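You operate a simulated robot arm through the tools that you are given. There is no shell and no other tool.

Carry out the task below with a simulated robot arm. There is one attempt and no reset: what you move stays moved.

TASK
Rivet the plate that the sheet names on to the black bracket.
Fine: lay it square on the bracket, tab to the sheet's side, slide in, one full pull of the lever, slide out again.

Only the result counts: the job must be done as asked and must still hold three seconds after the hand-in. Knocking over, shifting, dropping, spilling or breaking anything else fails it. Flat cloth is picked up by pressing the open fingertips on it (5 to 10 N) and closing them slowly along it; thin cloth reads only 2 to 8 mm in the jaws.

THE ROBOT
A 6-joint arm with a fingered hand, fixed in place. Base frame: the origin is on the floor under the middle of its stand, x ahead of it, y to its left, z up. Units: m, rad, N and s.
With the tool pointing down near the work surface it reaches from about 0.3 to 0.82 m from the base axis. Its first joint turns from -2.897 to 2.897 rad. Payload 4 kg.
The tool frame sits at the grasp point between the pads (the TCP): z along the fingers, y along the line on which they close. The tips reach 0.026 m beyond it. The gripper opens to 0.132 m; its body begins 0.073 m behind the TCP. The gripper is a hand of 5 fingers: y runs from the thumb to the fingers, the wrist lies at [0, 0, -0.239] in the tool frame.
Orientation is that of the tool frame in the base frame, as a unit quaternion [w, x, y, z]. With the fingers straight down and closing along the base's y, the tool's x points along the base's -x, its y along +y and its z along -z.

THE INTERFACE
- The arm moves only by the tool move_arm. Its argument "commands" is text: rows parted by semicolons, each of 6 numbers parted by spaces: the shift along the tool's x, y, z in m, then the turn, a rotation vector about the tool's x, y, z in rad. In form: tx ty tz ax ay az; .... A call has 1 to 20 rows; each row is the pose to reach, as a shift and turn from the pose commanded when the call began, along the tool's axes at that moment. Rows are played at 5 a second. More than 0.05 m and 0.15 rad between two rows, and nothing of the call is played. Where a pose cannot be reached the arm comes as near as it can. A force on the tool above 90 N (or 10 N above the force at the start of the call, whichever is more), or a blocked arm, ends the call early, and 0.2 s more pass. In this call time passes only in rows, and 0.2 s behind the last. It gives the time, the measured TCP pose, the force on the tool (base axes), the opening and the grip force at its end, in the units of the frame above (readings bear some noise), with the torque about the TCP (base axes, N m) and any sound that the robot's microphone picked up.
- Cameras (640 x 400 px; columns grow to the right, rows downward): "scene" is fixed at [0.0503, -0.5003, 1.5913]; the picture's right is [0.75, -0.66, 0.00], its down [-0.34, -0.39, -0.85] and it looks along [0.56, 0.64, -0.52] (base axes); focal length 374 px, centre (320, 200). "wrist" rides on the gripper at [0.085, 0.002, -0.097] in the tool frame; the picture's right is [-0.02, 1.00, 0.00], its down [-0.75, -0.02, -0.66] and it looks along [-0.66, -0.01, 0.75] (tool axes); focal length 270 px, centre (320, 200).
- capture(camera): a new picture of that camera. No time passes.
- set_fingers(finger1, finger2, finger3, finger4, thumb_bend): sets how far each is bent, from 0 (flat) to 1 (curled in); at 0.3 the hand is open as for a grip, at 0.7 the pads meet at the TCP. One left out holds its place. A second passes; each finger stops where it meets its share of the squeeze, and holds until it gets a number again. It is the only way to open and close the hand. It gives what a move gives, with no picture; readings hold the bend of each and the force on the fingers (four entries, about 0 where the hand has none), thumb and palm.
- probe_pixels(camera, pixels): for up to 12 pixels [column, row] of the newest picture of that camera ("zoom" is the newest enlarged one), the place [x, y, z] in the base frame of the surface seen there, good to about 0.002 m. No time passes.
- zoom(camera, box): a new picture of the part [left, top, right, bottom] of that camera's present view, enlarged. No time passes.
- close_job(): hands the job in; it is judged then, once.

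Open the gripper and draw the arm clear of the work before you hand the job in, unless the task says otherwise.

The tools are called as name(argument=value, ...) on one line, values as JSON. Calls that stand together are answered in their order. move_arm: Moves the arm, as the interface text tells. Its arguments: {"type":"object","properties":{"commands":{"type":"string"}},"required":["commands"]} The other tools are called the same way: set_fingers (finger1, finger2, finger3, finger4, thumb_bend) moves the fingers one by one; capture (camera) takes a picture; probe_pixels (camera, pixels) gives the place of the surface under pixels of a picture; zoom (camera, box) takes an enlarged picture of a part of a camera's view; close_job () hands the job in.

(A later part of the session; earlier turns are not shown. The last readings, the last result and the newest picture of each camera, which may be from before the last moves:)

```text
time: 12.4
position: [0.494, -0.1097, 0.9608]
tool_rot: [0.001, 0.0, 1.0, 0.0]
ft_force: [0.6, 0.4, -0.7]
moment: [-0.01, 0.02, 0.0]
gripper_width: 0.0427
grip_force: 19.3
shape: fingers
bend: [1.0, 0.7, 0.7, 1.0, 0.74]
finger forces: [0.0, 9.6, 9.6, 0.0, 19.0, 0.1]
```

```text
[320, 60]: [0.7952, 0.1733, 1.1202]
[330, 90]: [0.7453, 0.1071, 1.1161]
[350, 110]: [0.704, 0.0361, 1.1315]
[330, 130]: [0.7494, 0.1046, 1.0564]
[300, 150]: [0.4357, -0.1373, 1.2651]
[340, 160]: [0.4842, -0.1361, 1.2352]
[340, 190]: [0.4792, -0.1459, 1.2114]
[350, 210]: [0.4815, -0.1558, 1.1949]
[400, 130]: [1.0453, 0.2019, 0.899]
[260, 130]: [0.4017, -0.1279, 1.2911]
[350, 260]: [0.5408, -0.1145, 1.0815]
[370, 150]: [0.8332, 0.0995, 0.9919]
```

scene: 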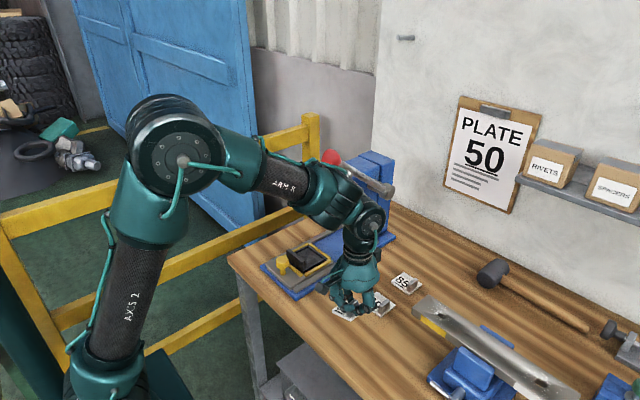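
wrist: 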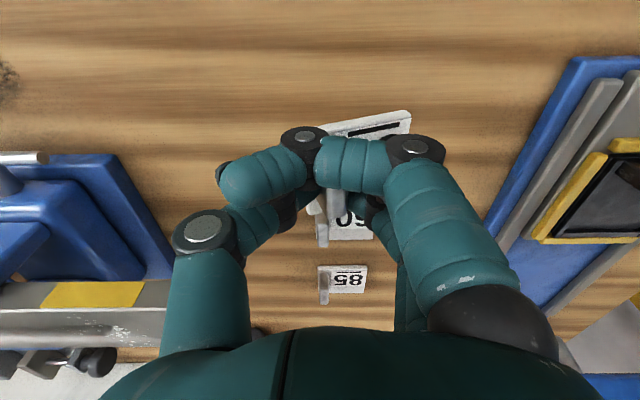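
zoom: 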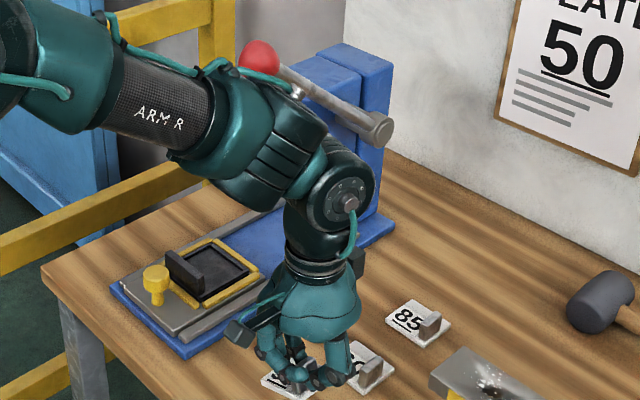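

The wrist joint housing sits about 0.25 m above the TCP and reaches 0.05 m to its -y side, so it should clear the red knob (y up to 0.065) with the hand vertical over the bracket. I raise the plate, carry it back and over at x≈0.45, then stop short at x≈0.51, y≈0.135 to check.

move_arm(commands="0.01 0 -0.03 0 0 0; 0.035 0.02 -0.045 0 0 0; 0.045 0.055 -0.045 0 0 0; 0.045 0.095 -0.045 0 0 0; 0.045 0.135 -0.045 0 0 0; 0.045 0.175 -0.045 0 0 0; 0.045 0.215 -0.045 0 0 0; 0.035 0.245 -0.045 0 0 0; 0.01 0.245 -0.045 0 0 0; -0.02 0.245 -0.045 0 0 0; -0.02 0.245 -0.045 0 0 0")

capture(camera="scene")

capture(camera="wrist")

zoom(camera="scene", box=[250, 130, 410, 290])

```text
time: 14.8
position: [0.5115, 0.137, 1.007]
tool_rot: [0.0, 0.0, 1.0, 0.0]
ft_force: [0.1, 0.6, -0.8]
moment: [-0.01, 0.03, -0.01]
gripper_width: 0.0424
grip_force: 18.6
shape: fingers
bend: [1.0, 0.7, 0.7, 1.0, 0.74]
finger forces: [0.0, 9.6, 9.7, 0.0, 18.9, 0.0]
```

```text
taken
```

scene: 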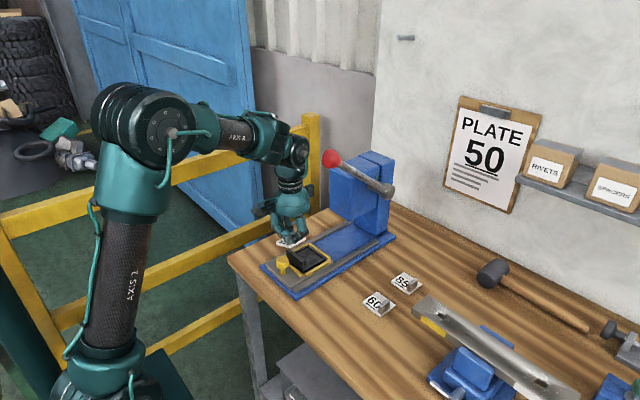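

```text
taken
```

wrist: 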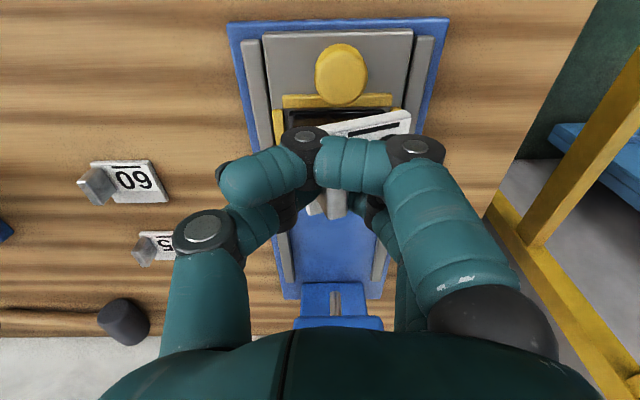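

```text
2.50 times, centred on (330, 210) of scene
```

zoom: 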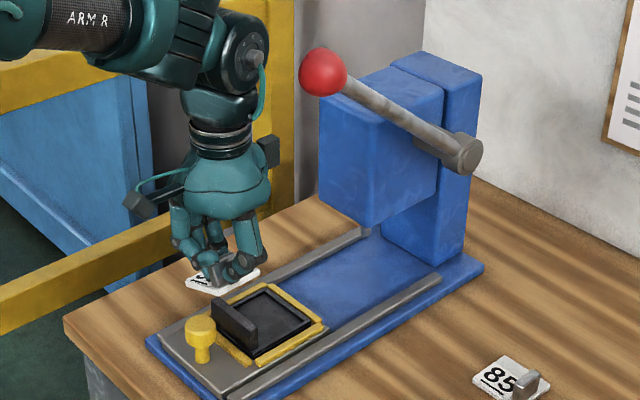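

The plate is above the carriage and the wrist housing stands left of the red knob. I probe the housing, the knob and the head block to check the clearances.

probe_pixels(camera="zoom", pixels=[[250, 58], [262, 75], [255, 90], [265, 110], [305, 70], [325, 72], [322, 105], [322, 190], [366, 220], [372, 130], [440, 85], [395, 62]])

probe_pixels(camera="zoom", pixels=[[366, 232], [345, 75], [455, 150], [470, 150], [390, 110], [436, 190], [410, 215], [390, 250], [440, 275], [268, 150], [320, 50], [342, 90]])

```text
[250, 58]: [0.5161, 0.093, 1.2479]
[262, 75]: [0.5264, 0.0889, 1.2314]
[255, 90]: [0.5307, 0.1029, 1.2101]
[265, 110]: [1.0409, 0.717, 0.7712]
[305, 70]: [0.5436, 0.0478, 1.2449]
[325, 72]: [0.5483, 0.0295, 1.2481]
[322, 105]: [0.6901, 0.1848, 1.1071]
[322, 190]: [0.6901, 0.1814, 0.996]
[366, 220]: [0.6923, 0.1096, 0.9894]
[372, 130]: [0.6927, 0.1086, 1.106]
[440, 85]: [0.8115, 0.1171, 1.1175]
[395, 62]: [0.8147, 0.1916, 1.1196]
```

```text
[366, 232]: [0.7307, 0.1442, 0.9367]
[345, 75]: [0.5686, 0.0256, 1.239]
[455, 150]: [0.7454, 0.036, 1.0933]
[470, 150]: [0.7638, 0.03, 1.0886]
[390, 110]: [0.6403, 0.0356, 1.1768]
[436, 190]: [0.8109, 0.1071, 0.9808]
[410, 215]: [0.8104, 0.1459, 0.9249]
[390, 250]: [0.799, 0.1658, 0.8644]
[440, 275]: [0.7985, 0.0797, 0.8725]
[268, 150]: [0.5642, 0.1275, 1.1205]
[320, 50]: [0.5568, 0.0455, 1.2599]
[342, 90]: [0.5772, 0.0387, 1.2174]
```

The head front is at x 0.69 and the wrist cap has about 1.4 cm clearance from the red knob at the planned position. I advance to x≈0.558 and look again before descending.

move_arm(commands="-0.015 0 0 0 0 0; -0.031 0 0 0 0 0; -0.0465 -0.002 0 0 0 0; -0.0465 -0.002 0.012 0 0 0; -0.0465 -0.002 0.012 0 0 0")

zoom(camera="scene", box=[260, 140, 380, 290])

capture(camera="wrist")

zoom(camera="scene", box=[270, 220, 340, 280])

```text
time: 16.0
position: [0.5585, 0.1336, 0.9932]
tool_rot: [0.001, 0.0, 1.0, 0.0]
ft_force: [0.3, -0.2, -0.7]
moment: [0.0, 0.02, -0.01]
gripper_width: 0.0425
grip_force: 19.0
shape: fingers
bend: [1.0, 0.7, 0.7, 1.0, 0.74]
finger forces: [0.0, 9.7, 9.5, 0.1, 18.9, 0.0]
```

```text
2.67 times, centred on (320, 215) of scene
```

zoom: 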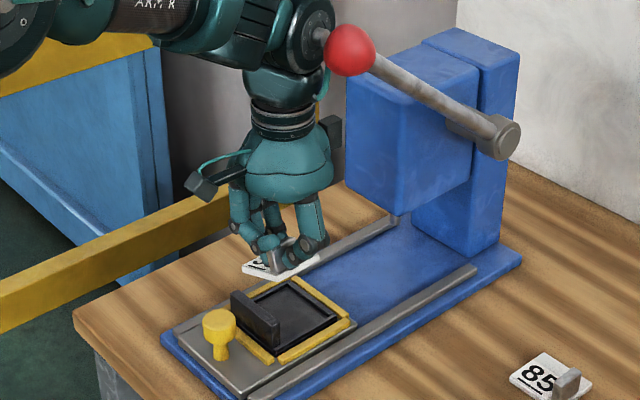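

```text
taken
```

wrist: 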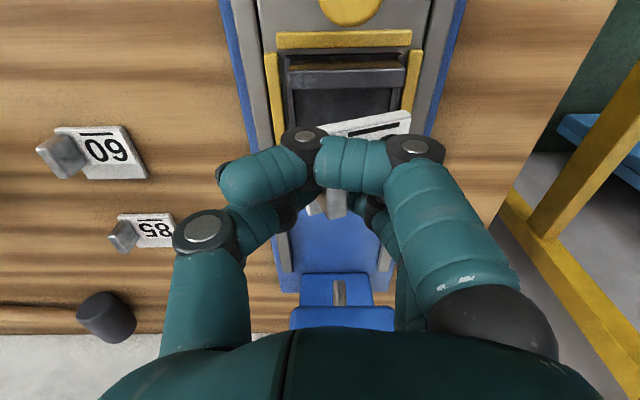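

```text
6.67 times, centred on (305, 250) of scene
```

zoom: 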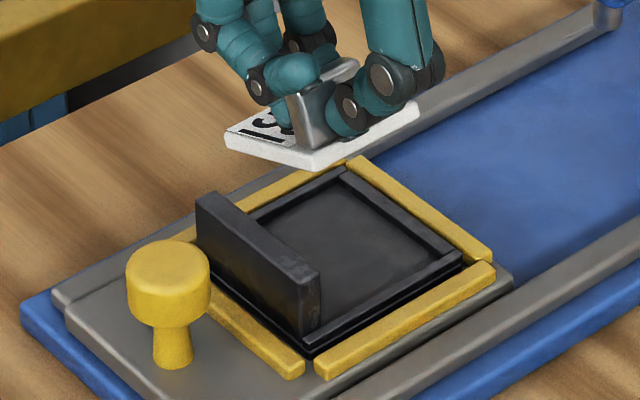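

The plate shows well in the zoom: corners near (228,135), (312,158) and (415,105). I probe its corners and the tab to get its exact pose.

probe_pixels(camera="zoom", pixels=[[230, 133], [270, 148], [308, 157], [360, 133], [413, 106], [316, 152], [405, 110], [295, 152], [290, 98], [310, 120], [335, 80], [355, 65]])

zoom(camera="scene", box=[290, 222, 320, 248])

```text
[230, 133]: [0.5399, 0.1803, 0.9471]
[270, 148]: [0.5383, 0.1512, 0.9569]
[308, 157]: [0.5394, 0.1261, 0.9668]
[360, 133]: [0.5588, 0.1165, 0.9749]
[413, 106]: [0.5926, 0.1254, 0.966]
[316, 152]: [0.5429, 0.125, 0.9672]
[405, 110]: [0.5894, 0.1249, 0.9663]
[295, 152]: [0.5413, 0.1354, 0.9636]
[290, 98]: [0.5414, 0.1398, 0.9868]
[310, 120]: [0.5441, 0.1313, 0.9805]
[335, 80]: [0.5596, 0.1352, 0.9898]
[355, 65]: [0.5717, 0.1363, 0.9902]
```

```text
15.38 times, centred on (305, 235) of scene
```

zoom: 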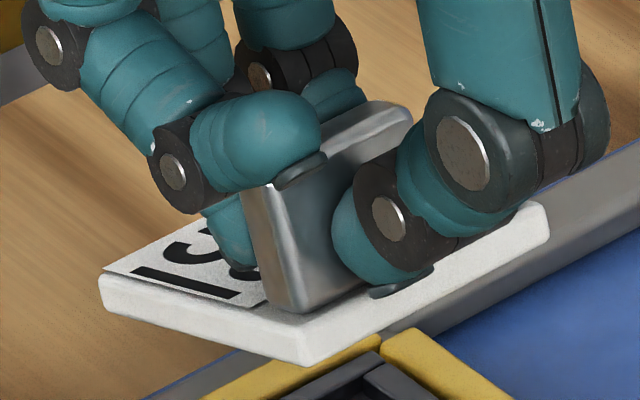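

The plate is centred in x (0.539–0.594) and tilted 20° with its +y edge low; I will set that edge down first and let it level out. I shift y by -0.0075 and go down to TCP z about 0.945, just above first contact.

move_arm(commands="0 -0.004 0.012 0 0 0; 0 -0.0075 0.026 0 0 0; 0 -0.0075 0.04 0 0 0; 0 -0.0075 0.047 0 0 0; 0 -0.0075 0.047 0 0 0")

zoom(camera="scene", box=[275, 225, 335, 275])

capture(camera="wrist")

```text
time: 17.2
position: [0.5576, 0.1259, 0.9467]
tool_rot: [0.001, 0.001, 1.0, -0.001]
ft_force: [0.0, 0.9, -0.8]
moment: [-0.01, -0.01, -0.01]
gripper_width: 0.0424
grip_force: 19.1
shape: fingers
bend: [1.0, 0.7, 0.7, 1.0, 0.74]
finger forces: [0.0, 9.7, 9.6, 0.0, 19.1, 0.0]
```

```text
8.00 times, centred on (305, 250) of scene
```

zoom: 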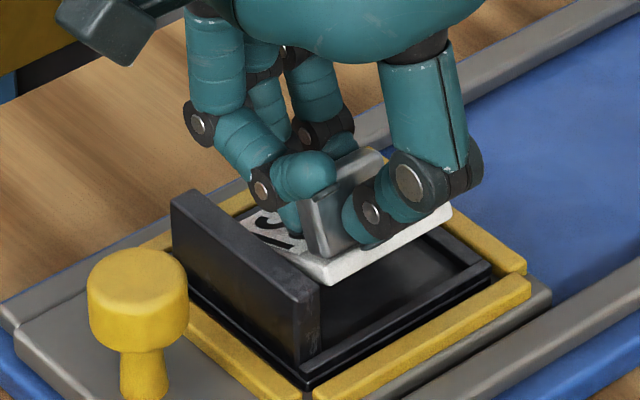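

```text
taken
```

wrist: 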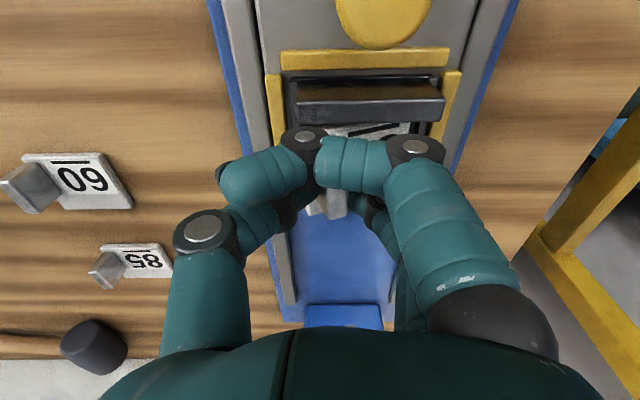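

The plate is going into the recess. I probe its visible edge against the flange and rims before lowering more.

probe_pixels(camera="zoom", pixels=[[325, 275], [332, 278], [395, 245], [448, 210], [300, 262], [490, 265], [310, 370], [315, 290], [240, 225], [270, 240]])

move_arm(commands="0 0 0.004 0 0 0; 0 0 0.008 0 0 0; 0 0 0.010 0 0 0; 0 0 0.012 0 0 0")

zoom(camera="scene", box=[275, 225, 335, 275])

```text
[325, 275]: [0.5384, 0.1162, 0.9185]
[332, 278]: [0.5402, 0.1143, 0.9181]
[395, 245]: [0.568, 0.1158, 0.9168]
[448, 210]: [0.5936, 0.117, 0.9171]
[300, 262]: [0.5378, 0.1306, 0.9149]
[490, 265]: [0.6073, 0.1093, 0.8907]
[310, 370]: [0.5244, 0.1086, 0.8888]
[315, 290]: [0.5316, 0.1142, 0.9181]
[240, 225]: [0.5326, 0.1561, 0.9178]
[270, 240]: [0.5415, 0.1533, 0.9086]
```

```text
time: 18.2
position: [0.5586, 0.1261, 0.9347]
tool_rot: [0.0, 0.0, 1.0, 0.0]
ft_force: [-0.3, -0.9, 3.1]
moment: [0.09, 0.02, -0.02]
gripper_width: 0.0427
grip_force: 18.6
shape: fingers
bend: [1.0, 0.7, 0.7, 1.0, 0.74]
finger forces: [0.0, 9.0, 8.8, 0.0, 19.5, 0.0]
```

```text
8.00 times, centred on (305, 250) of scene
```

zoom: 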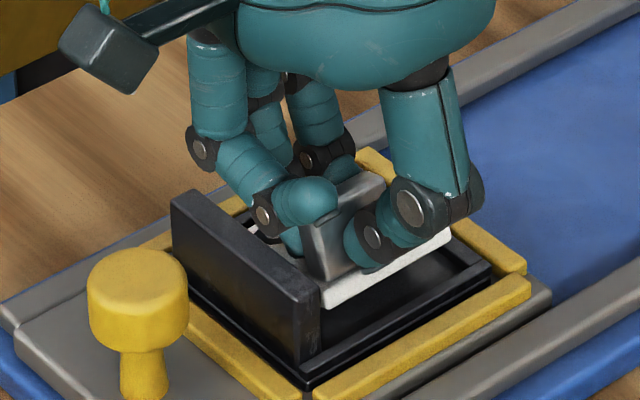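

First contact shows 3 N upward. I keep lowering in small steps to let the plate level out.

move_arm(commands="0 0 0.002 0 0 0; 0 0 0.003 0 0 0; 0 0 0.004 0 0 0; 0 0 0.005 0 0 0")

zoom(camera="scene", box=[275, 225, 335, 275])

```text
time: 19.2
position: [0.557, 0.1277, 0.9286]
tool_rot: [0.001, 0.0, 1.0, 0.0]
ft_force: [-0.5, -0.6, 3.9]
moment: [0.14, -0.02, -0.01]
gripper_width: 0.0424
grip_force: 20.2
shape: fingers
bend: [1.0, 0.71, 0.71, 1.0, 0.74]
finger forces: [0.0, 9.6, 9.6, 0.0, 20.8, 0.0]
```

```text
8.00 times, centred on (305, 250) of scene
```

zoom: 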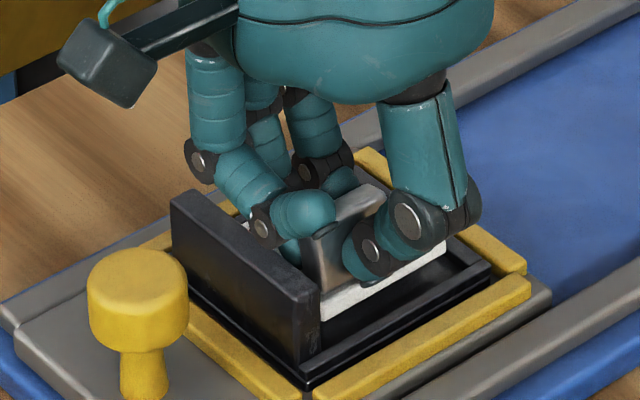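

The plate is levelling at only 4 N. I lower another 4 mm in small steps.

move_arm(commands="0 0 0.001 0 0 0; 0 0 0.002 0 0 0; 0 0 0.003 0 0 0; 0 0 0.004 0 0 0")

zoom(camera="scene", box=[275, 225, 335, 275])

capture(camera="wrist")

```text
time: 20.2
position: [0.5588, 0.1272, 0.9254]
tool_rot: [0.0, -0.001, 1.0, -0.001]
ft_force: [-0.3, -0.6, 3.1]
moment: [0.16, -0.03, 0.02]
gripper_width: 0.0426
grip_force: 20.9
shape: fingers
bend: [1.0, 0.71, 0.71, 1.0, 0.73]
finger forces: [0.1, 10.0, 9.9, 0.0, 21.4, 0.1]
```

```text
8.00 times, centred on (305, 250) of scene
```

zoom: 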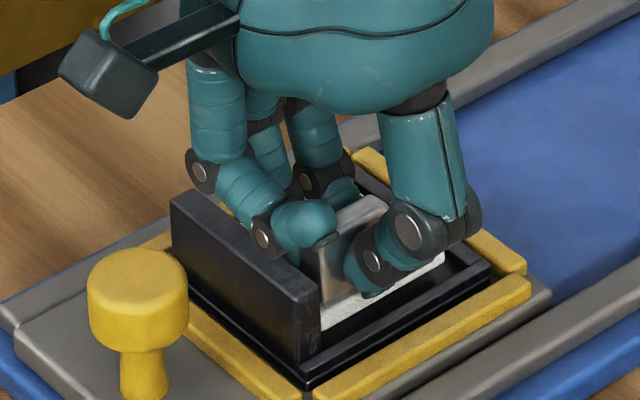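

```text
taken
```

wrist: 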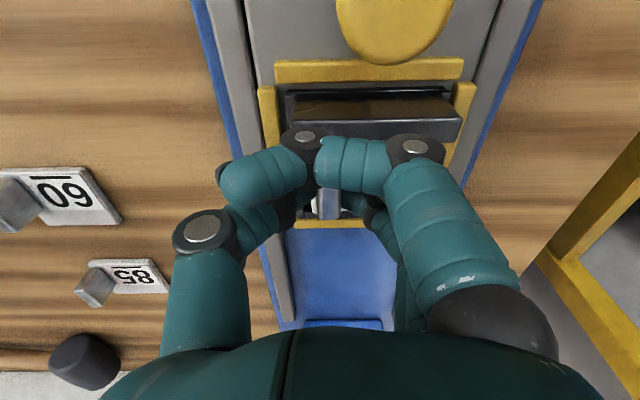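

The plate looks nearly flat. I probe its side to see how far the -y edge still is above the floor.

probe_pixels(camera="zoom", pixels=[[325, 312], [330, 322], [400, 285], [405, 275], [435, 262], [440, 268], [350, 330], [420, 290], [350, 225], [375, 205], [330, 255], [460, 290]])

```text
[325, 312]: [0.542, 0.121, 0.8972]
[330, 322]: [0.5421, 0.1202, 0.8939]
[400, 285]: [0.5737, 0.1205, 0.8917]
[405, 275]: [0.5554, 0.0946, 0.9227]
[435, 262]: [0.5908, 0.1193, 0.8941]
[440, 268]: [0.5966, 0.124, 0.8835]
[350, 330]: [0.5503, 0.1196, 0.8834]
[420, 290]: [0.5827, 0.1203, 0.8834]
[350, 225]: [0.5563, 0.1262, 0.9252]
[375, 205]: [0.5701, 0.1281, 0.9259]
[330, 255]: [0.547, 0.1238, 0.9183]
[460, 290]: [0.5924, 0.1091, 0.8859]
```

The -y edge is still about 4–5 mm above its seat. I lower further in 1 mm steps while watching the force.

move_arm(commands="0 0 0.001 0 0 0; 0 0 0.002 0 0 0; 0 0 0.003 0 0 0")

zoom(camera="scene", box=[285, 235, 330, 272])

probe_pixels(camera="zoom", pixels=[[240, 280], [245, 300], [300, 260], [345, 240], [380, 215], [400, 200], [290, 180], [250, 240], [320, 140], [240, 260], [275, 285], [330, 260]])

```text
time: 21.0
position: [0.5584, 0.1278, 0.9225]
tool_rot: [0.001, 0.001, 1.0, 0.0]
ft_force: [0.5, 0.7, 3.9]
moment: [0.23, -0.01, -0.03]
gripper_width: 0.0428
grip_force: 20.9
shape: fingers
bend: [1.0, 0.71, 0.71, 1.0, 0.73]
finger forces: [0.1, 10.4, 10.4, 0.0, 21.1, 0.0]
```

```text
10.81 times, centred on (308, 254) of scene
```

zoom: 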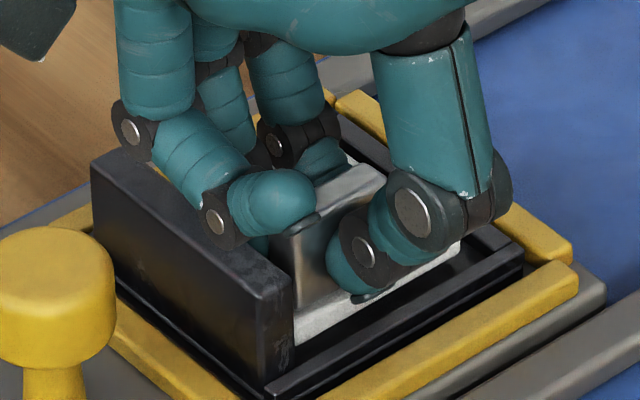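

```text
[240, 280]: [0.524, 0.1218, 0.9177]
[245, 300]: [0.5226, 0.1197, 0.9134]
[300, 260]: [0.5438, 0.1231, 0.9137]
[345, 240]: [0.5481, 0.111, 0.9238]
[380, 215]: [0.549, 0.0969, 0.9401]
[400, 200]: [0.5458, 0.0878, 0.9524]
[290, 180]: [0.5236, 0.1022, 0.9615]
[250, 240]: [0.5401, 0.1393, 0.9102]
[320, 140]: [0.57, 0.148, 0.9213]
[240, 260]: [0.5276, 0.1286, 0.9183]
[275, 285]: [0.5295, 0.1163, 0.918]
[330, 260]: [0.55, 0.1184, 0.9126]
```

The plate is nearly seated. I lower 2 mm more and check the side again.

move_arm(commands="0 0 0.001 0 0 0; 0 0 0.002 0 0 0; 0 0 0.0025 0 0 0")

zoom(camera="scene", box=[285, 235, 330, 272])

probe_pixels(camera="zoom", pixels=[[310, 325], [310, 335], [320, 340], [420, 270], [430, 262], [440, 265], [320, 225], [350, 200], [370, 190], [300, 310]])

```text
time: 21.8
position: [0.5581, 0.1261, 0.9205]
tool_rot: [0.0, 0.0, 1.0, 0.0]
ft_force: [0.7, -1.8, 4.5]
moment: [0.2, 0.01, -0.02]
gripper_width: 0.043
grip_force: 21.9
shape: fingers
bend: [1.0, 0.71, 0.71, 1.0, 0.72]
finger forces: [0.0, 10.5, 10.4, 0.0, 22.5, 0.0]
```

```text
10.81 times, centred on (308, 254) of scene
```

zoom: 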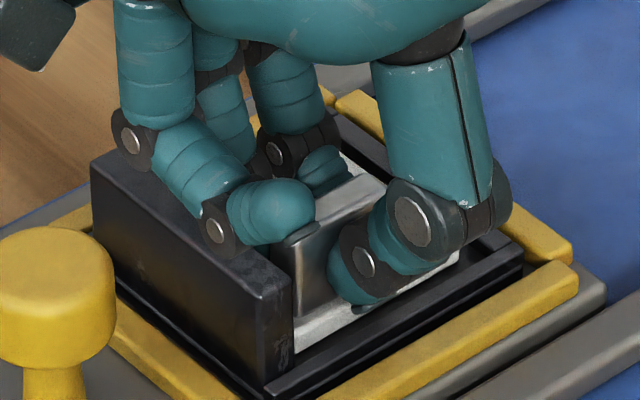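

```text
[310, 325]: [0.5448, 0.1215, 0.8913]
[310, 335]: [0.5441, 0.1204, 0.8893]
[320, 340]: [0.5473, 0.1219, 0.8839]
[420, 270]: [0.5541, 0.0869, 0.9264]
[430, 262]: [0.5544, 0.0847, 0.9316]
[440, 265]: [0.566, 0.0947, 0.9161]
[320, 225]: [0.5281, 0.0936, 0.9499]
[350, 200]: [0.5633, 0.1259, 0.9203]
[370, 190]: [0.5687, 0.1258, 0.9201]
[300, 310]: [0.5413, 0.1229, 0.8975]
```

The tab top is at z 0.920, about 1 mm from fully seated. I ease the grip open a little.

set_fingers(finger2=0.67, finger3=0.67, thumb_bend=0.68)

set_fingers(finger2=0.58, finger3=0.58, thumb_bend=0.58)

zoom(camera="scene", box=[285, 235, 330, 272])

```text
time: 22.8
position: [0.5578, 0.1263, 0.9206]
tool_rot: [0.001, 0.0, 1.0, 0.0]
ft_force: [0.4, 3.7, 9.5]
moment: [0.21, -0.01, 0.04]
gripper_width: 0.0447
grip_force: 5.4
shape: fingers
bend: [1.0, 0.67, 0.67, 1.0, 0.68]
finger forces: [0.1, 5.4, 5.4, 0.0, 0.7, 0.1]
```

```text
time: 23.8
position: [0.5582, 0.1252, 0.9219]
tool_rot: [0.001, 0.0, 1.0, -0.001]
ft_force: [1.9, -6.0, 16.0]
moment: [0.09, 0.0, -0.02]
gripper_width: 0.049
grip_force: 8.4
shape: fingers
bend: [1.0, 0.68, 0.68, 1.0, 0.57]
finger forces: [0.0, 8.5, 8.2, 0.0, 0.1, 0.0]
```

```text
10.81 times, centred on (308, 254) of scene
```

zoom: 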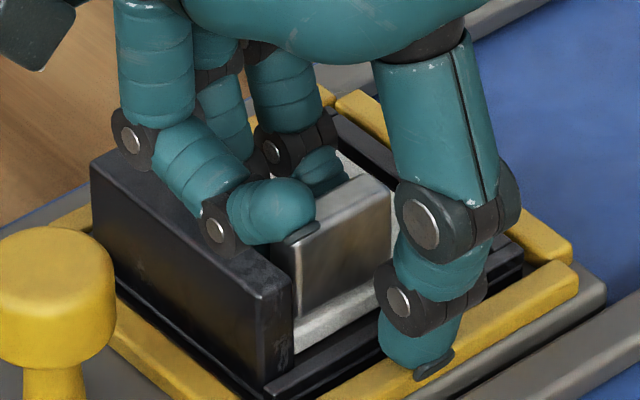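

Fingers 2 and 3 are pressing on the plate (8 N) as they straighten, so the hand is too low to open. I bring them back to 0.68 to relax, then raise slightly before opening.

set_fingers(finger2=0.685, finger3=0.685)

move_arm(commands="0 0 -0.002 0 0 0; 0 0 -0.004 0 0 0; 0 0 -0.006 0 0 0; 0 0 -0.008 0 0 0")

zoom(camera="scene", box=[285, 235, 330, 272])

```text
time: 24.8
position: [0.5584, 0.1265, 0.9197]
tool_rot: [0.002, 0.001, 1.0, 0.0]
ft_force: [0.4, 0.6, 0.6]
moment: [0.01, -0.01, 0.03]
gripper_width: 0.0488
grip_force: 0.6
shape: fingers
bend: [1.0, 0.68, 0.68, 1.0, 0.57]
finger forces: [0.0, 1.0, 1.0, 0.0, 0.0, 0.1]
```

```text
time: 25.8
position: [0.5575, 0.1261, 0.9293]
tool_rot: [0.001, 0.0, 1.0, 0.0]
ft_force: [-1.0, -0.2, 0.3]
moment: [0.01, 0.0, 0.0]
gripper_width: 0.0487
grip_force: 0.1
shape: fingers
bend: [1.0, 0.68, 0.68, 1.0, 0.57]
finger forces: [0.0, 0.0, 0.1, 0.0, 0.1, 0.0]
```

```text
10.81 times, centred on (308, 254) of scene
```

zoom: 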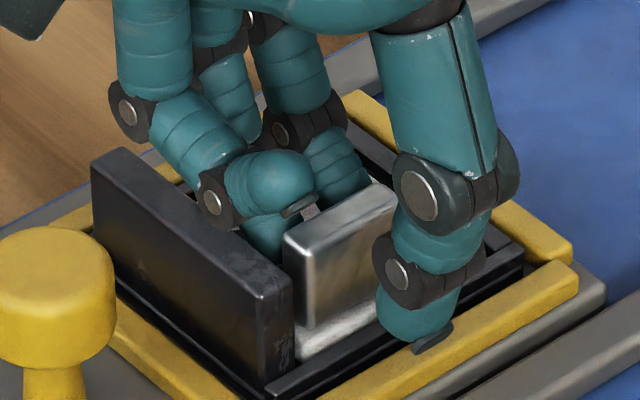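

The hand is free of the plate (no finger force) and the plate lies flat. I raise the hand straight up and back to view the plate.

move_arm(commands="0 0 -0.015 0 0 0; 0 0 -0.035 0 0 0; 0 0 -0.06 0 0 0; 0.03 0.003 -0.08 0 0 0; 0.06 0.006 -0.1 0 0 0; 0.09 0.01 -0.12 0 0 0; 0.09 0.01 -0.12 0 0 0")

zoom(camera="scene", box=[275, 225, 335, 275])

capture(camera="wrist")

```text
time: 27.4
position: [0.4684, 0.1366, 1.0473]
tool_rot: [0.001, -0.001, 1.0, 0.0]
ft_force: [0.5, -0.1, -0.3]
moment: [0.04, 0.03, 0.01]
gripper_width: 0.0486
grip_force: 0.1
shape: fingers
bend: [1.0, 0.68, 0.68, 1.0, 0.57]
finger forces: [0.1, 0.0, 0.1, 0.1, 0.0, 0.1]
```

```text
8.00 times, centred on (305, 250) of scene
```

zoom: 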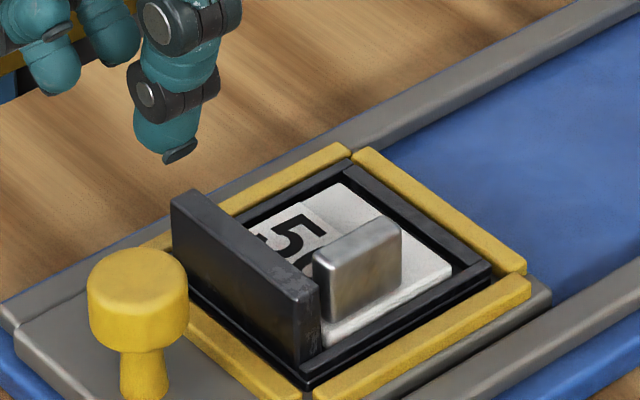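

```text
taken
```

wrist: 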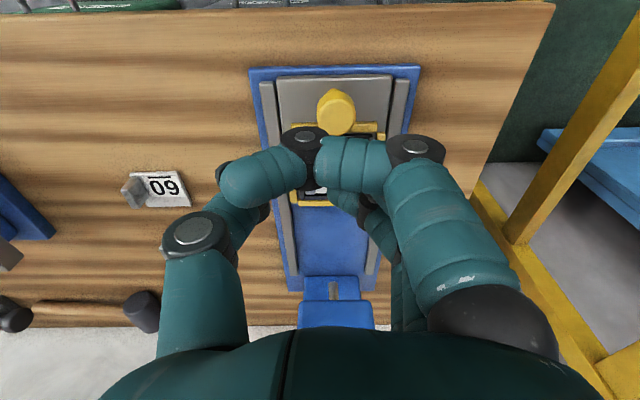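

Plate 50 lies in the recess with its tab on the -y side. I probe its corners to check that it is square and flat.

probe_pixels(camera="zoom", pixels=[[340, 188], [445, 268], [328, 340], [395, 225], [390, 300], [300, 210], [320, 248], [395, 228], [352, 240], [435, 265], [265, 220], [345, 330]])

zoom(camera="scene", box=[290, 240, 326, 270])

```text
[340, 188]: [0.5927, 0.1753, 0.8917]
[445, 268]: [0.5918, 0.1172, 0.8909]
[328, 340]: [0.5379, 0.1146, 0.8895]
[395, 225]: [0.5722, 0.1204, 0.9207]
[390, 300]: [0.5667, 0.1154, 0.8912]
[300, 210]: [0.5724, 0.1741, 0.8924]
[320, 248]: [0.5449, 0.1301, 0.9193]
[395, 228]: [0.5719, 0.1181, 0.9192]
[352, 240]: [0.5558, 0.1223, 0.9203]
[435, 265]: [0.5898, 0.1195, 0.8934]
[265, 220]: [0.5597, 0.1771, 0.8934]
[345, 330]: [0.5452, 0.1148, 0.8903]
```

```text
13.33 times, centred on (308, 255) of scene
```

zoom: 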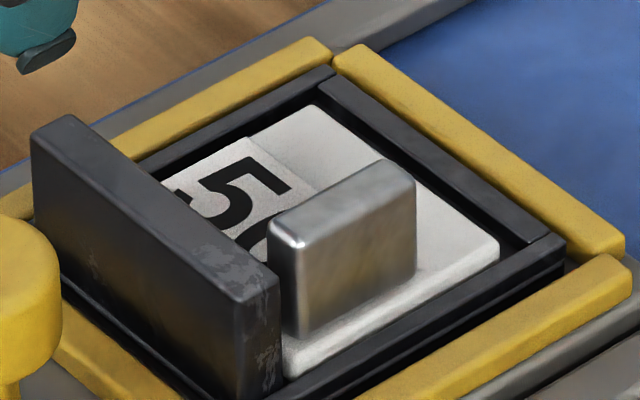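

The plate lies square and flat but sits about 4 mm toward -y, against the rim (y 0.115–0.177). I will centre it by closing lightly around the tab at TCP y 0.126; first I open the fingers a bit and go back down the same path.

set_fingers(finger2=0.54, finger3=0.54, thumb_bend=0.54)

move_arm(commands="-0.03 -0.003 0.02 0 0 0; -0.06 -0.006 0.04 0 0 0; -0.09 -0.0095 0.06 0 0 0; -0.09 -0.0095 0.085 0 0 0; -0.09 -0.0095 0.105 0 0 0; -0.09 -0.0095 0.12 0 0 0; -0.09 -0.0095 0.12 0 0 0")

zoom(camera="scene", box=[285, 235, 330, 272])

```text
time: 28.4
position: [0.4688, 0.1368, 1.0475]
tool_rot: [0.001, 0.0, 1.0, 0.0]
ft_force: [0.1, 0.6, 0.9]
moment: [0.01, -0.01, 0.03]
gripper_width: 0.0502
grip_force: 0.1
shape: fingers
bend: [1.0, 0.54, 0.54, 1.0, 0.54]
finger forces: [0.0, 0.0, 0.1, 0.0, 0.0, 0.0]
```

```text
time: 30.0
position: [0.5577, 0.1259, 0.9289]
tool_rot: [0.001, 0.0, 1.0, 0.0]
ft_force: [0.9, 0.3, -0.9]
moment: [-0.03, -0.01, 0.0]
gripper_width: 0.0501
grip_force: 0.0
shape: fingers
bend: [1.0, 0.54, 0.54, 1.0, 0.54]
finger forces: [0.0, 0.0, 0.0, 0.0, 0.0, 0.0]
```

```text
10.81 times, centred on (308, 254) of scene
```

zoom: 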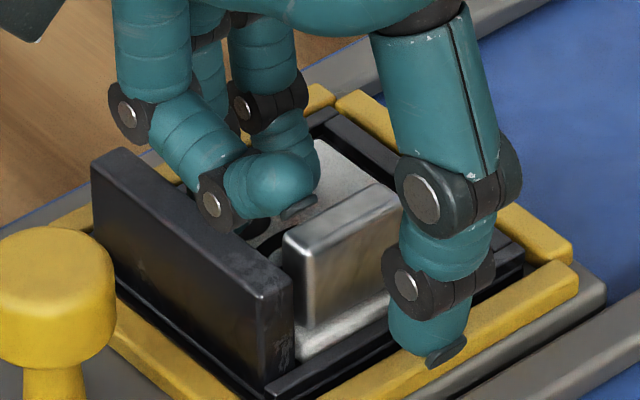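

The hand straddles the tab with no contact. I close the thumb to 0.67 and the fingers to 0.65, so the thumb nudges the tab toward +y.

set_fingers(finger2=0.65, finger3=0.65, thumb_bend=0.65)

set_fingers(thumb_bend=0.675)

zoom(camera="scene", box=[285, 235, 330, 272])

probe_pixels(camera="zoom", pixels=[[290, 237], [303, 250], [310, 240], [350, 210], [380, 190], [290, 250], [310, 350], [305, 355], [320, 345]])

```text
time: 31.0
position: [0.5569, 0.127, 0.9279]
tool_rot: [0.001, 0.0, 1.0, 0.001]
ft_force: [0.0, -0.3, -0.6]
moment: [0.01, -0.01, -0.01]
gripper_width: 0.0458
grip_force: 0.5
shape: fingers
bend: [1.0, 0.65, 0.65, 1.0, 0.65]
finger forces: [0.0, 0.0, 0.1, 0.0, 0.2, 0.0]
```

```text
time: 32.0
position: [0.5581, 0.1259, 0.9292]
tool_rot: [0.001, 0.0, 1.0, 0.0]
ft_force: [-0.6, 1.2, 0.4]
moment: [0.03, 0.03, -0.02]
gripper_width: 0.0453
grip_force: 0.0
shape: fingers
bend: [1.0, 0.65, 0.65, 1.0, 0.67]
finger forces: [0.0, 0.0, 0.0, 0.0, 0.1, 0.0]
```

```text
10.81 times, centred on (308, 254) of scene
```

zoom: 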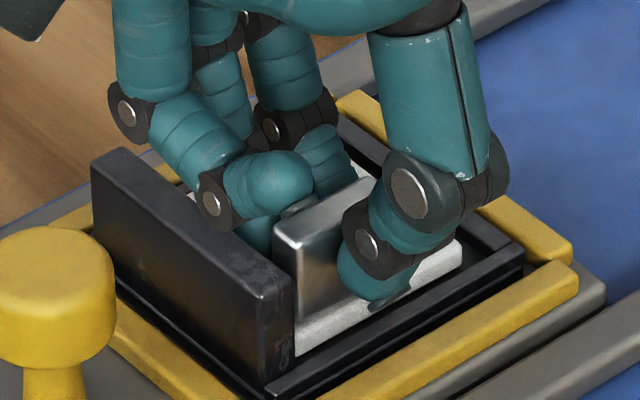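

```text
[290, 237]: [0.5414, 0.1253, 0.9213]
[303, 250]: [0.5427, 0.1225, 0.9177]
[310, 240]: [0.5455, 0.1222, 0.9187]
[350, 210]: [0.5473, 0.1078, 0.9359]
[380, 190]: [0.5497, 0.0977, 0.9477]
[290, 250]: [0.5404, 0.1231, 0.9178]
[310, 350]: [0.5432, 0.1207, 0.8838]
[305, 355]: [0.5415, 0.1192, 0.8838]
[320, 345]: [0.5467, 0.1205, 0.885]
```

The plate moved to the middle: its -y edge is now at about y 0.120 and the tab's outer face at 0.122. I open both sides and raise the hand again.

set_fingers(finger2=0.6, finger3=0.6, thumb_bend=0.58)

move_arm(commands="0 0 -0.015 0 0 0; 0 0 -0.035 0 0 0; 0 0 -0.06 0 0 0; 0.03 0.003 -0.08 0 0 0; 0.06 0.006 -0.1 0 0 0; 0.09 0.01 -0.12 0 0 0; 0.12 0.01 -0.12 0 0 0; 0.12 0.01 -0.12 0 0 0")

zoom(camera="scene", box=[290, 240, 326, 270])

probe_pixels(camera="zoom", pixels=[[315, 108], [495, 240], [295, 368], [400, 308], [470, 262], [180, 170], [250, 140], [405, 180], [275, 215], [340, 190], [310, 360], [400, 170]])

```text
time: 33.0
position: [0.5583, 0.1268, 0.9288]
tool_rot: [0.0, 0.0, 1.0, 0.001]
ft_force: [0.6, -0.5, 0.8]
moment: [-0.01, 0.01, -0.01]
gripper_width: 0.0489
grip_force: 0.2
shape: fingers
bend: [1.0, 0.6, 0.6, 1.0, 0.57]
finger forces: [0.0, 0.1, 0.0, 0.1, 0.0, 0.0]
```

```text
time: 34.8
position: [0.4373, 0.1361, 1.0479]
tool_rot: [0.0, 0.0, 1.0, 0.0]
ft_force: [0.6, -0.9, 0.4]
moment: [-0.01, 0.05, 0.02]
gripper_width: 0.0492
grip_force: 0.1
shape: fingers
bend: [1.0, 0.6, 0.6, 1.0, 0.57]
finger forces: [0.0, 0.0, 0.0, 0.0, 0.1, 0.0]
```

```text
13.33 times, centred on (308, 255) of scene
```

zoom: 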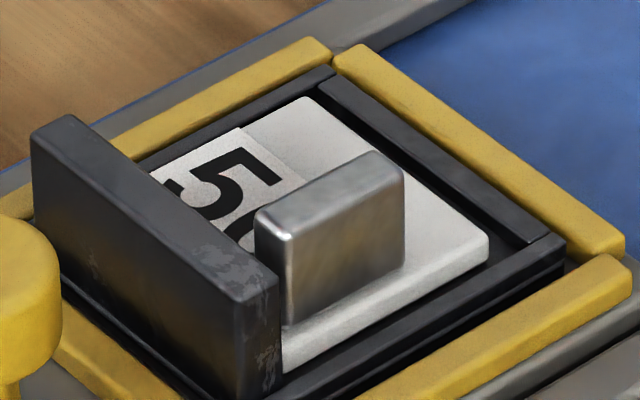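

```text
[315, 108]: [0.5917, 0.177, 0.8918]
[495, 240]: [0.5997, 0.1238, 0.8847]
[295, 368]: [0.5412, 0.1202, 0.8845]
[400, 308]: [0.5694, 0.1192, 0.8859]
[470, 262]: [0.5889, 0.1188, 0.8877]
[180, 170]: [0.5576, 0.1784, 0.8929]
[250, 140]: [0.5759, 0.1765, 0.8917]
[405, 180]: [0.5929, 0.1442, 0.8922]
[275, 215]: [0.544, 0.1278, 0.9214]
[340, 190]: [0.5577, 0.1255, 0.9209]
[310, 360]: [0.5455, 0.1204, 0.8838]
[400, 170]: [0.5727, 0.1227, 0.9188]
```

Plate 50 is now centred (y 0.119–0.181, x 0.538–0.594), square and flat. Next is the carriage: I look at the yellow knob with the wrist and scene cameras to fix its exact place.

capture(camera="wrist")

zoom(camera="scene", box=[262, 240, 312, 300])

probe_pixels(camera="zoom", pixels=[[183, 110], [148, 110], [215, 110], [183, 92], [183, 125], [150, 140], [215, 140], [183, 165], [165, 185], [195, 190], [180, 175], [300, 150]])

```text
taken
```

wrist: 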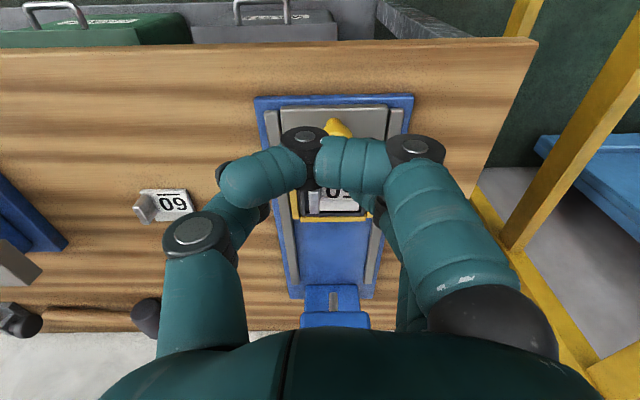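

```text
6.67 times, centred on (287, 270) of scene
```

zoom: 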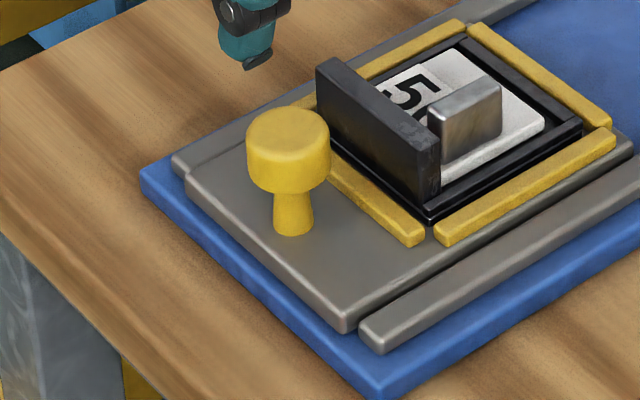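

```text
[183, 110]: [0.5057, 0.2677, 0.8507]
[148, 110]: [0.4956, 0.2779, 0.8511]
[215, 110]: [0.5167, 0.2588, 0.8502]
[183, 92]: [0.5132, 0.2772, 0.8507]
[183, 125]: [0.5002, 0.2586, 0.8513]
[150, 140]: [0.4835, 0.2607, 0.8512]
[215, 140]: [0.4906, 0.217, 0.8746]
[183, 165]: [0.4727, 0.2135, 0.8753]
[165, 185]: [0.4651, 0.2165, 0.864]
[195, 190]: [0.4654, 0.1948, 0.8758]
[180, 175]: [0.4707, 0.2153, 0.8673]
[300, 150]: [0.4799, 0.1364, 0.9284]
```

I picked pixels beside the knob; its head is at (288,135) in this zoom. I probe its rim, bottom and neck again.

probe_pixels(camera="zoom", pixels=[[288, 130], [250, 130], [327, 128], [288, 110], [288, 155], [288, 185], [255, 175], [322, 175], [292, 200], [292, 225], [288, 192], [440, 300]])

```text
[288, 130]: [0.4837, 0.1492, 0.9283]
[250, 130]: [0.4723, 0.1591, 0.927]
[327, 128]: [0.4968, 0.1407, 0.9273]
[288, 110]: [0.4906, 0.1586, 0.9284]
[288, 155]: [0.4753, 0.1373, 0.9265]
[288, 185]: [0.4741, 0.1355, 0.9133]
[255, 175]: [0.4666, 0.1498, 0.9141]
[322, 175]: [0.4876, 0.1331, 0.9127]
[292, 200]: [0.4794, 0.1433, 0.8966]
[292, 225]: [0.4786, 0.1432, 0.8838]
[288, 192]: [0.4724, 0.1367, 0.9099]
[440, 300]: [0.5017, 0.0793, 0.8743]
```

The yellow knob head is centred at (0.484, 0.150), radius 0.017, z 0.908–0.928. I open the thumb and fingers 2–3, lean the hand back 0.4 rad about y (palm toward the base, to stay clear of the press head later), and move above the knob.

set_fingers(finger2=0.42, finger3=0.42, thumb_bend=0.42)

move_arm(commands="-0.01 0.003 0 0 -0.1 0; -0.02 0.007 0 0 -0.2 0; -0.033 0.01 0 0 -0.3 0; -0.044 0.0135 0 0 -0.4 0; -0.044 0.0135 0 0 -0.4 0")

capture(camera="wrist")

capture(camera="scene")

```text
time: 35.8
position: [0.439, 0.1359, 1.0485]
tool_rot: [0.001, 0.0, 1.0, 0.0]
ft_force: [0.0, -0.2, 0.7]
moment: [0.02, -0.01, 0.0]
gripper_width: 0.0569
grip_force: 0.2
shape: fingers
bend: [1.0, 0.42, 0.42, 1.0, 0.42]
finger forces: [0.0, 0.1, 0.1, 0.0, 0.1, 0.0]
```

```text
time: 37.0
position: [0.4803, 0.1511, 1.0497]
tool_rot: [0.2, 0.0, 0.98, 0.0]
ft_force: [0.1, 0.6, -0.5]
moment: [0.01, 0.01, -0.02]
gripper_width: 0.0571
grip_force: 0.1
shape: fingers
bend: [1.0, 0.42, 0.42, 1.0, 0.42]
finger forces: [0.0, 0.1, 0.0, 0.1, 0.1, 0.1]
```

```text
taken
```

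wrist: 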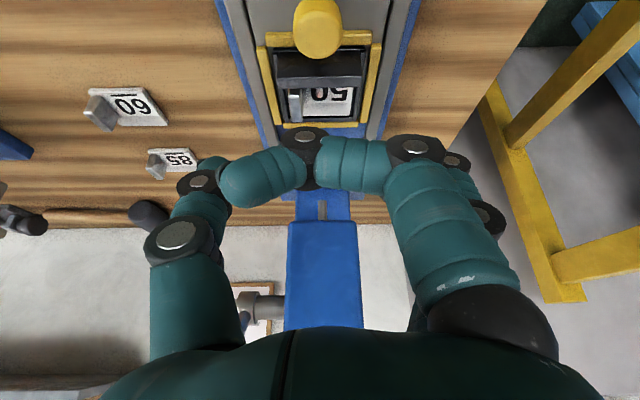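

```text
taken
```

scene: 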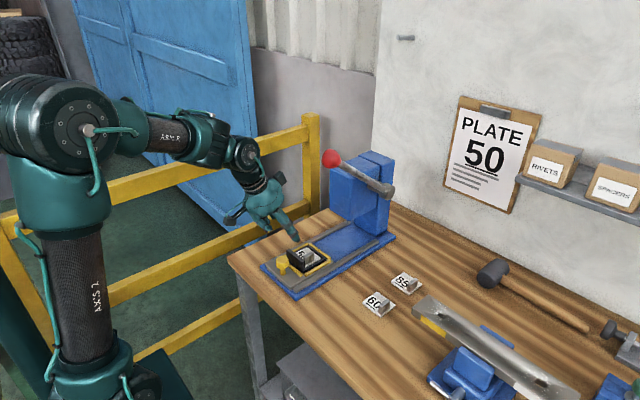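

The hand leans back as wanted and the knob lies straight below the TCP. I descend along base -z to TCP z about 0.920, straddling the knob.

move_arm(commands="0.0156 0 0.0368 0 0 0; 0.0312 0 0.0737 0 0 0; 0.0409 0 0.0967 0 0 0; 0.0467 0 0.1105 0 0 0; 0.0502 0 0.1188 0 0 0; 0.0502 0 0.1188 0 0 0")

zoom(camera="scene", box=[255, 220, 335, 290])

capture(camera="wrist")

```text
time: 38.4
position: [0.4827, 0.1491, 0.9183]
tool_rot: [0.199, 0.0, 0.98, 0.0]
ft_force: [0.0, -0.4, 0.1]
moment: [0.0, -0.02, -0.01]
gripper_width: 0.057
grip_force: 0.0
shape: fingers
bend: [1.0, 0.42, 0.42, 1.0, 0.42]
finger forces: [0.1, 0.0, 0.0, 0.1, 0.1, 0.0]
```

```text
5.71 times, centred on (295, 255) of scene
```

zoom: 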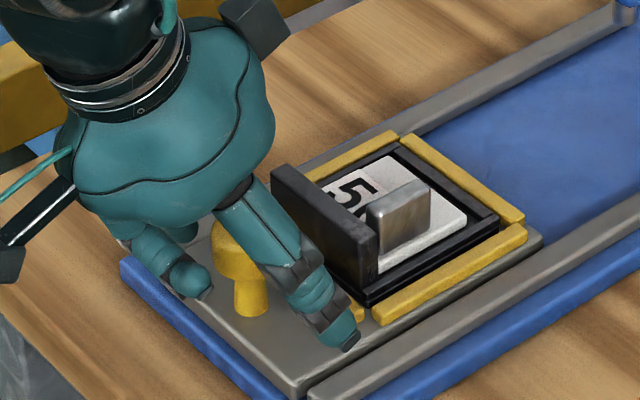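

```text
taken
```

wrist: 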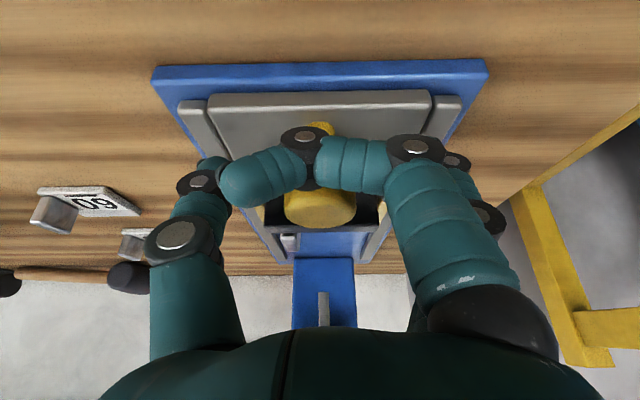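

The hand straddles the knob. I probe the thumb tip to be sure it passes in front of the flange and above the carriage plate as it closes.

probe_pixels(camera="zoom", pixels=[[347, 345], [340, 330], [318, 290], [330, 315], [355, 330], [195, 280], [180, 285], [290, 230], [320, 250], [300, 300]])

```text
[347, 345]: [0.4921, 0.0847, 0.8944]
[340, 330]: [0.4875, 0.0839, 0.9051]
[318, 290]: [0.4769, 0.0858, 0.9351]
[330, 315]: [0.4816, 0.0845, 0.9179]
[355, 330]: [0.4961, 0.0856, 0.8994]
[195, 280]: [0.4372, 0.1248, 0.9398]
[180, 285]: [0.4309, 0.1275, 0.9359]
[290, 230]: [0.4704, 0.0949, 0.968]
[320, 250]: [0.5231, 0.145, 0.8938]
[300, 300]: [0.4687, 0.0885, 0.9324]
```

The thumb tip is at x≈0.495, z≈0.893, clear of the flange and the carriage. I close on the knob in two steps.

set_fingers(finger2=0.56, finger3=0.56, thumb_bend=0.56)

set_fingers(finger2=0.64, finger3=0.64, thumb_bend=0.64)

zoom(camera="scene", box=[255, 220, 335, 290])

```text
time: 39.4
position: [0.4832, 0.1491, 0.919]
tool_rot: [0.199, 0.0, 0.98, 0.0]
ft_force: [0.1, -0.3, 0.3]
moment: [0.02, -0.02, 0.02]
gripper_width: 0.0496
grip_force: 0.0
shape: fingers
bend: [1.0, 0.56, 0.56, 1.0, 0.56]
finger forces: [0.0, 0.0, 0.0, 0.0, 0.1, 0.0]
```

```text
time: 40.4
position: [0.4825, 0.1502, 0.9193]
tool_rot: [0.2, 0.0, 0.98, 0.001]
ft_force: [0.3, -1.4, -0.3]
moment: [0.0, -0.05, 0.02]
gripper_width: 0.0466
grip_force: 0.8
shape: fingers
bend: [1.0, 0.64, 0.64, 1.0, 0.63]
finger forces: [0.1, 0.1, 0.0, 0.1, 1.9, 0.0]
```

```text
5.71 times, centred on (295, 255) of scene
```

zoom: 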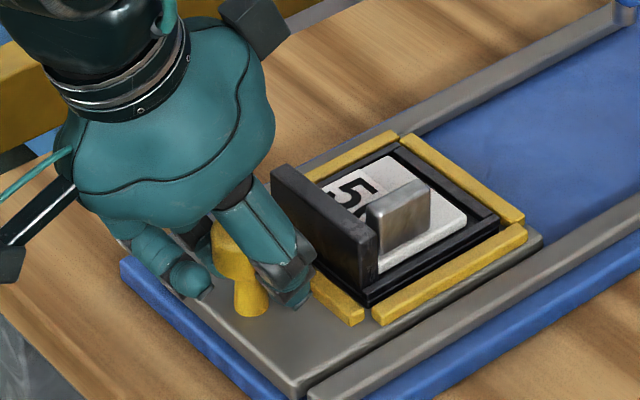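

The thumb touches the knob. I close the fingers and the thumb for a firm hold.

set_fingers(finger2=0.7, finger3=0.7, thumb_bend=0.7)

zoom(camera="scene", box=[255, 220, 335, 290])

capture(camera="wrist")

```text
time: 41.4
position: [0.4832, 0.1489, 0.9194]
tool_rot: [0.199, -0.001, 0.98, 0.0]
ft_force: [3.5, -4.7, -6.6]
moment: [0.03, 0.04, 0.03]
gripper_width: 0.0459
grip_force: 8.0
shape: fingers
bend: [1.0, 0.66, 0.67, 1.0, 0.66]
finger forces: [0.0, 2.4, 2.4, 0.0, 10.6, 0.0]
```

```text
5.71 times, centred on (295, 255) of scene
```

zoom: 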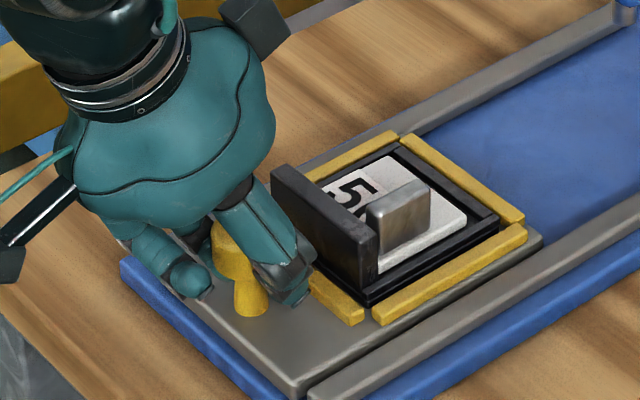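

```text
taken
```

wrist: 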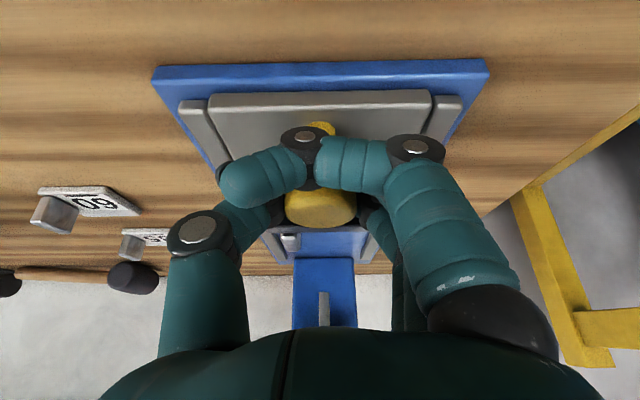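

The knob is held (fingers 2.4 N each, thumb 10.6 N). I try sliding in +x by 2 cm and watch the force.

move_arm(commands="-0.0046 0 0.0019 0 0 0; -0.0092 0 0.0039 0 0 0; -0.0138 0 0.0058 0 0 0; -0.0184 0 0.0078 0 0 0")

zoom(camera="scene", box=[255, 220, 335, 290])

```text
time: 42.4
position: [0.502, 0.1494, 0.9186]
tool_rot: [0.199, 0.0, 0.98, 0.0]
ft_force: [-0.3, -3.5, -6.5]
moment: [0.1, 0.01, -0.01]
gripper_width: 0.0456
grip_force: 7.7
shape: fingers
bend: [1.0, 0.67, 0.67, 1.0, 0.66]
finger forces: [0.0, 3.3, 2.6, 0.0, 9.7, 0.0]
```

```text
5.71 times, centred on (295, 255) of scene
```

zoom: 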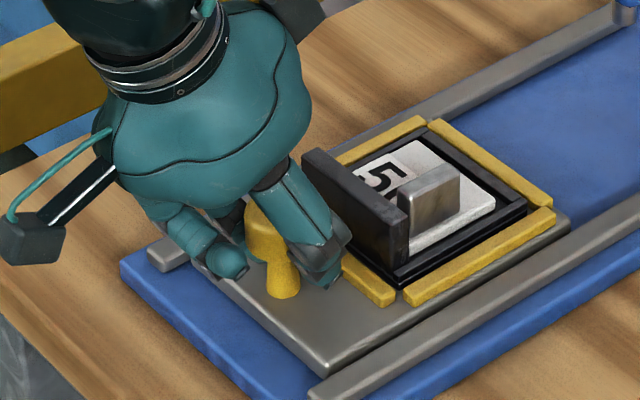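

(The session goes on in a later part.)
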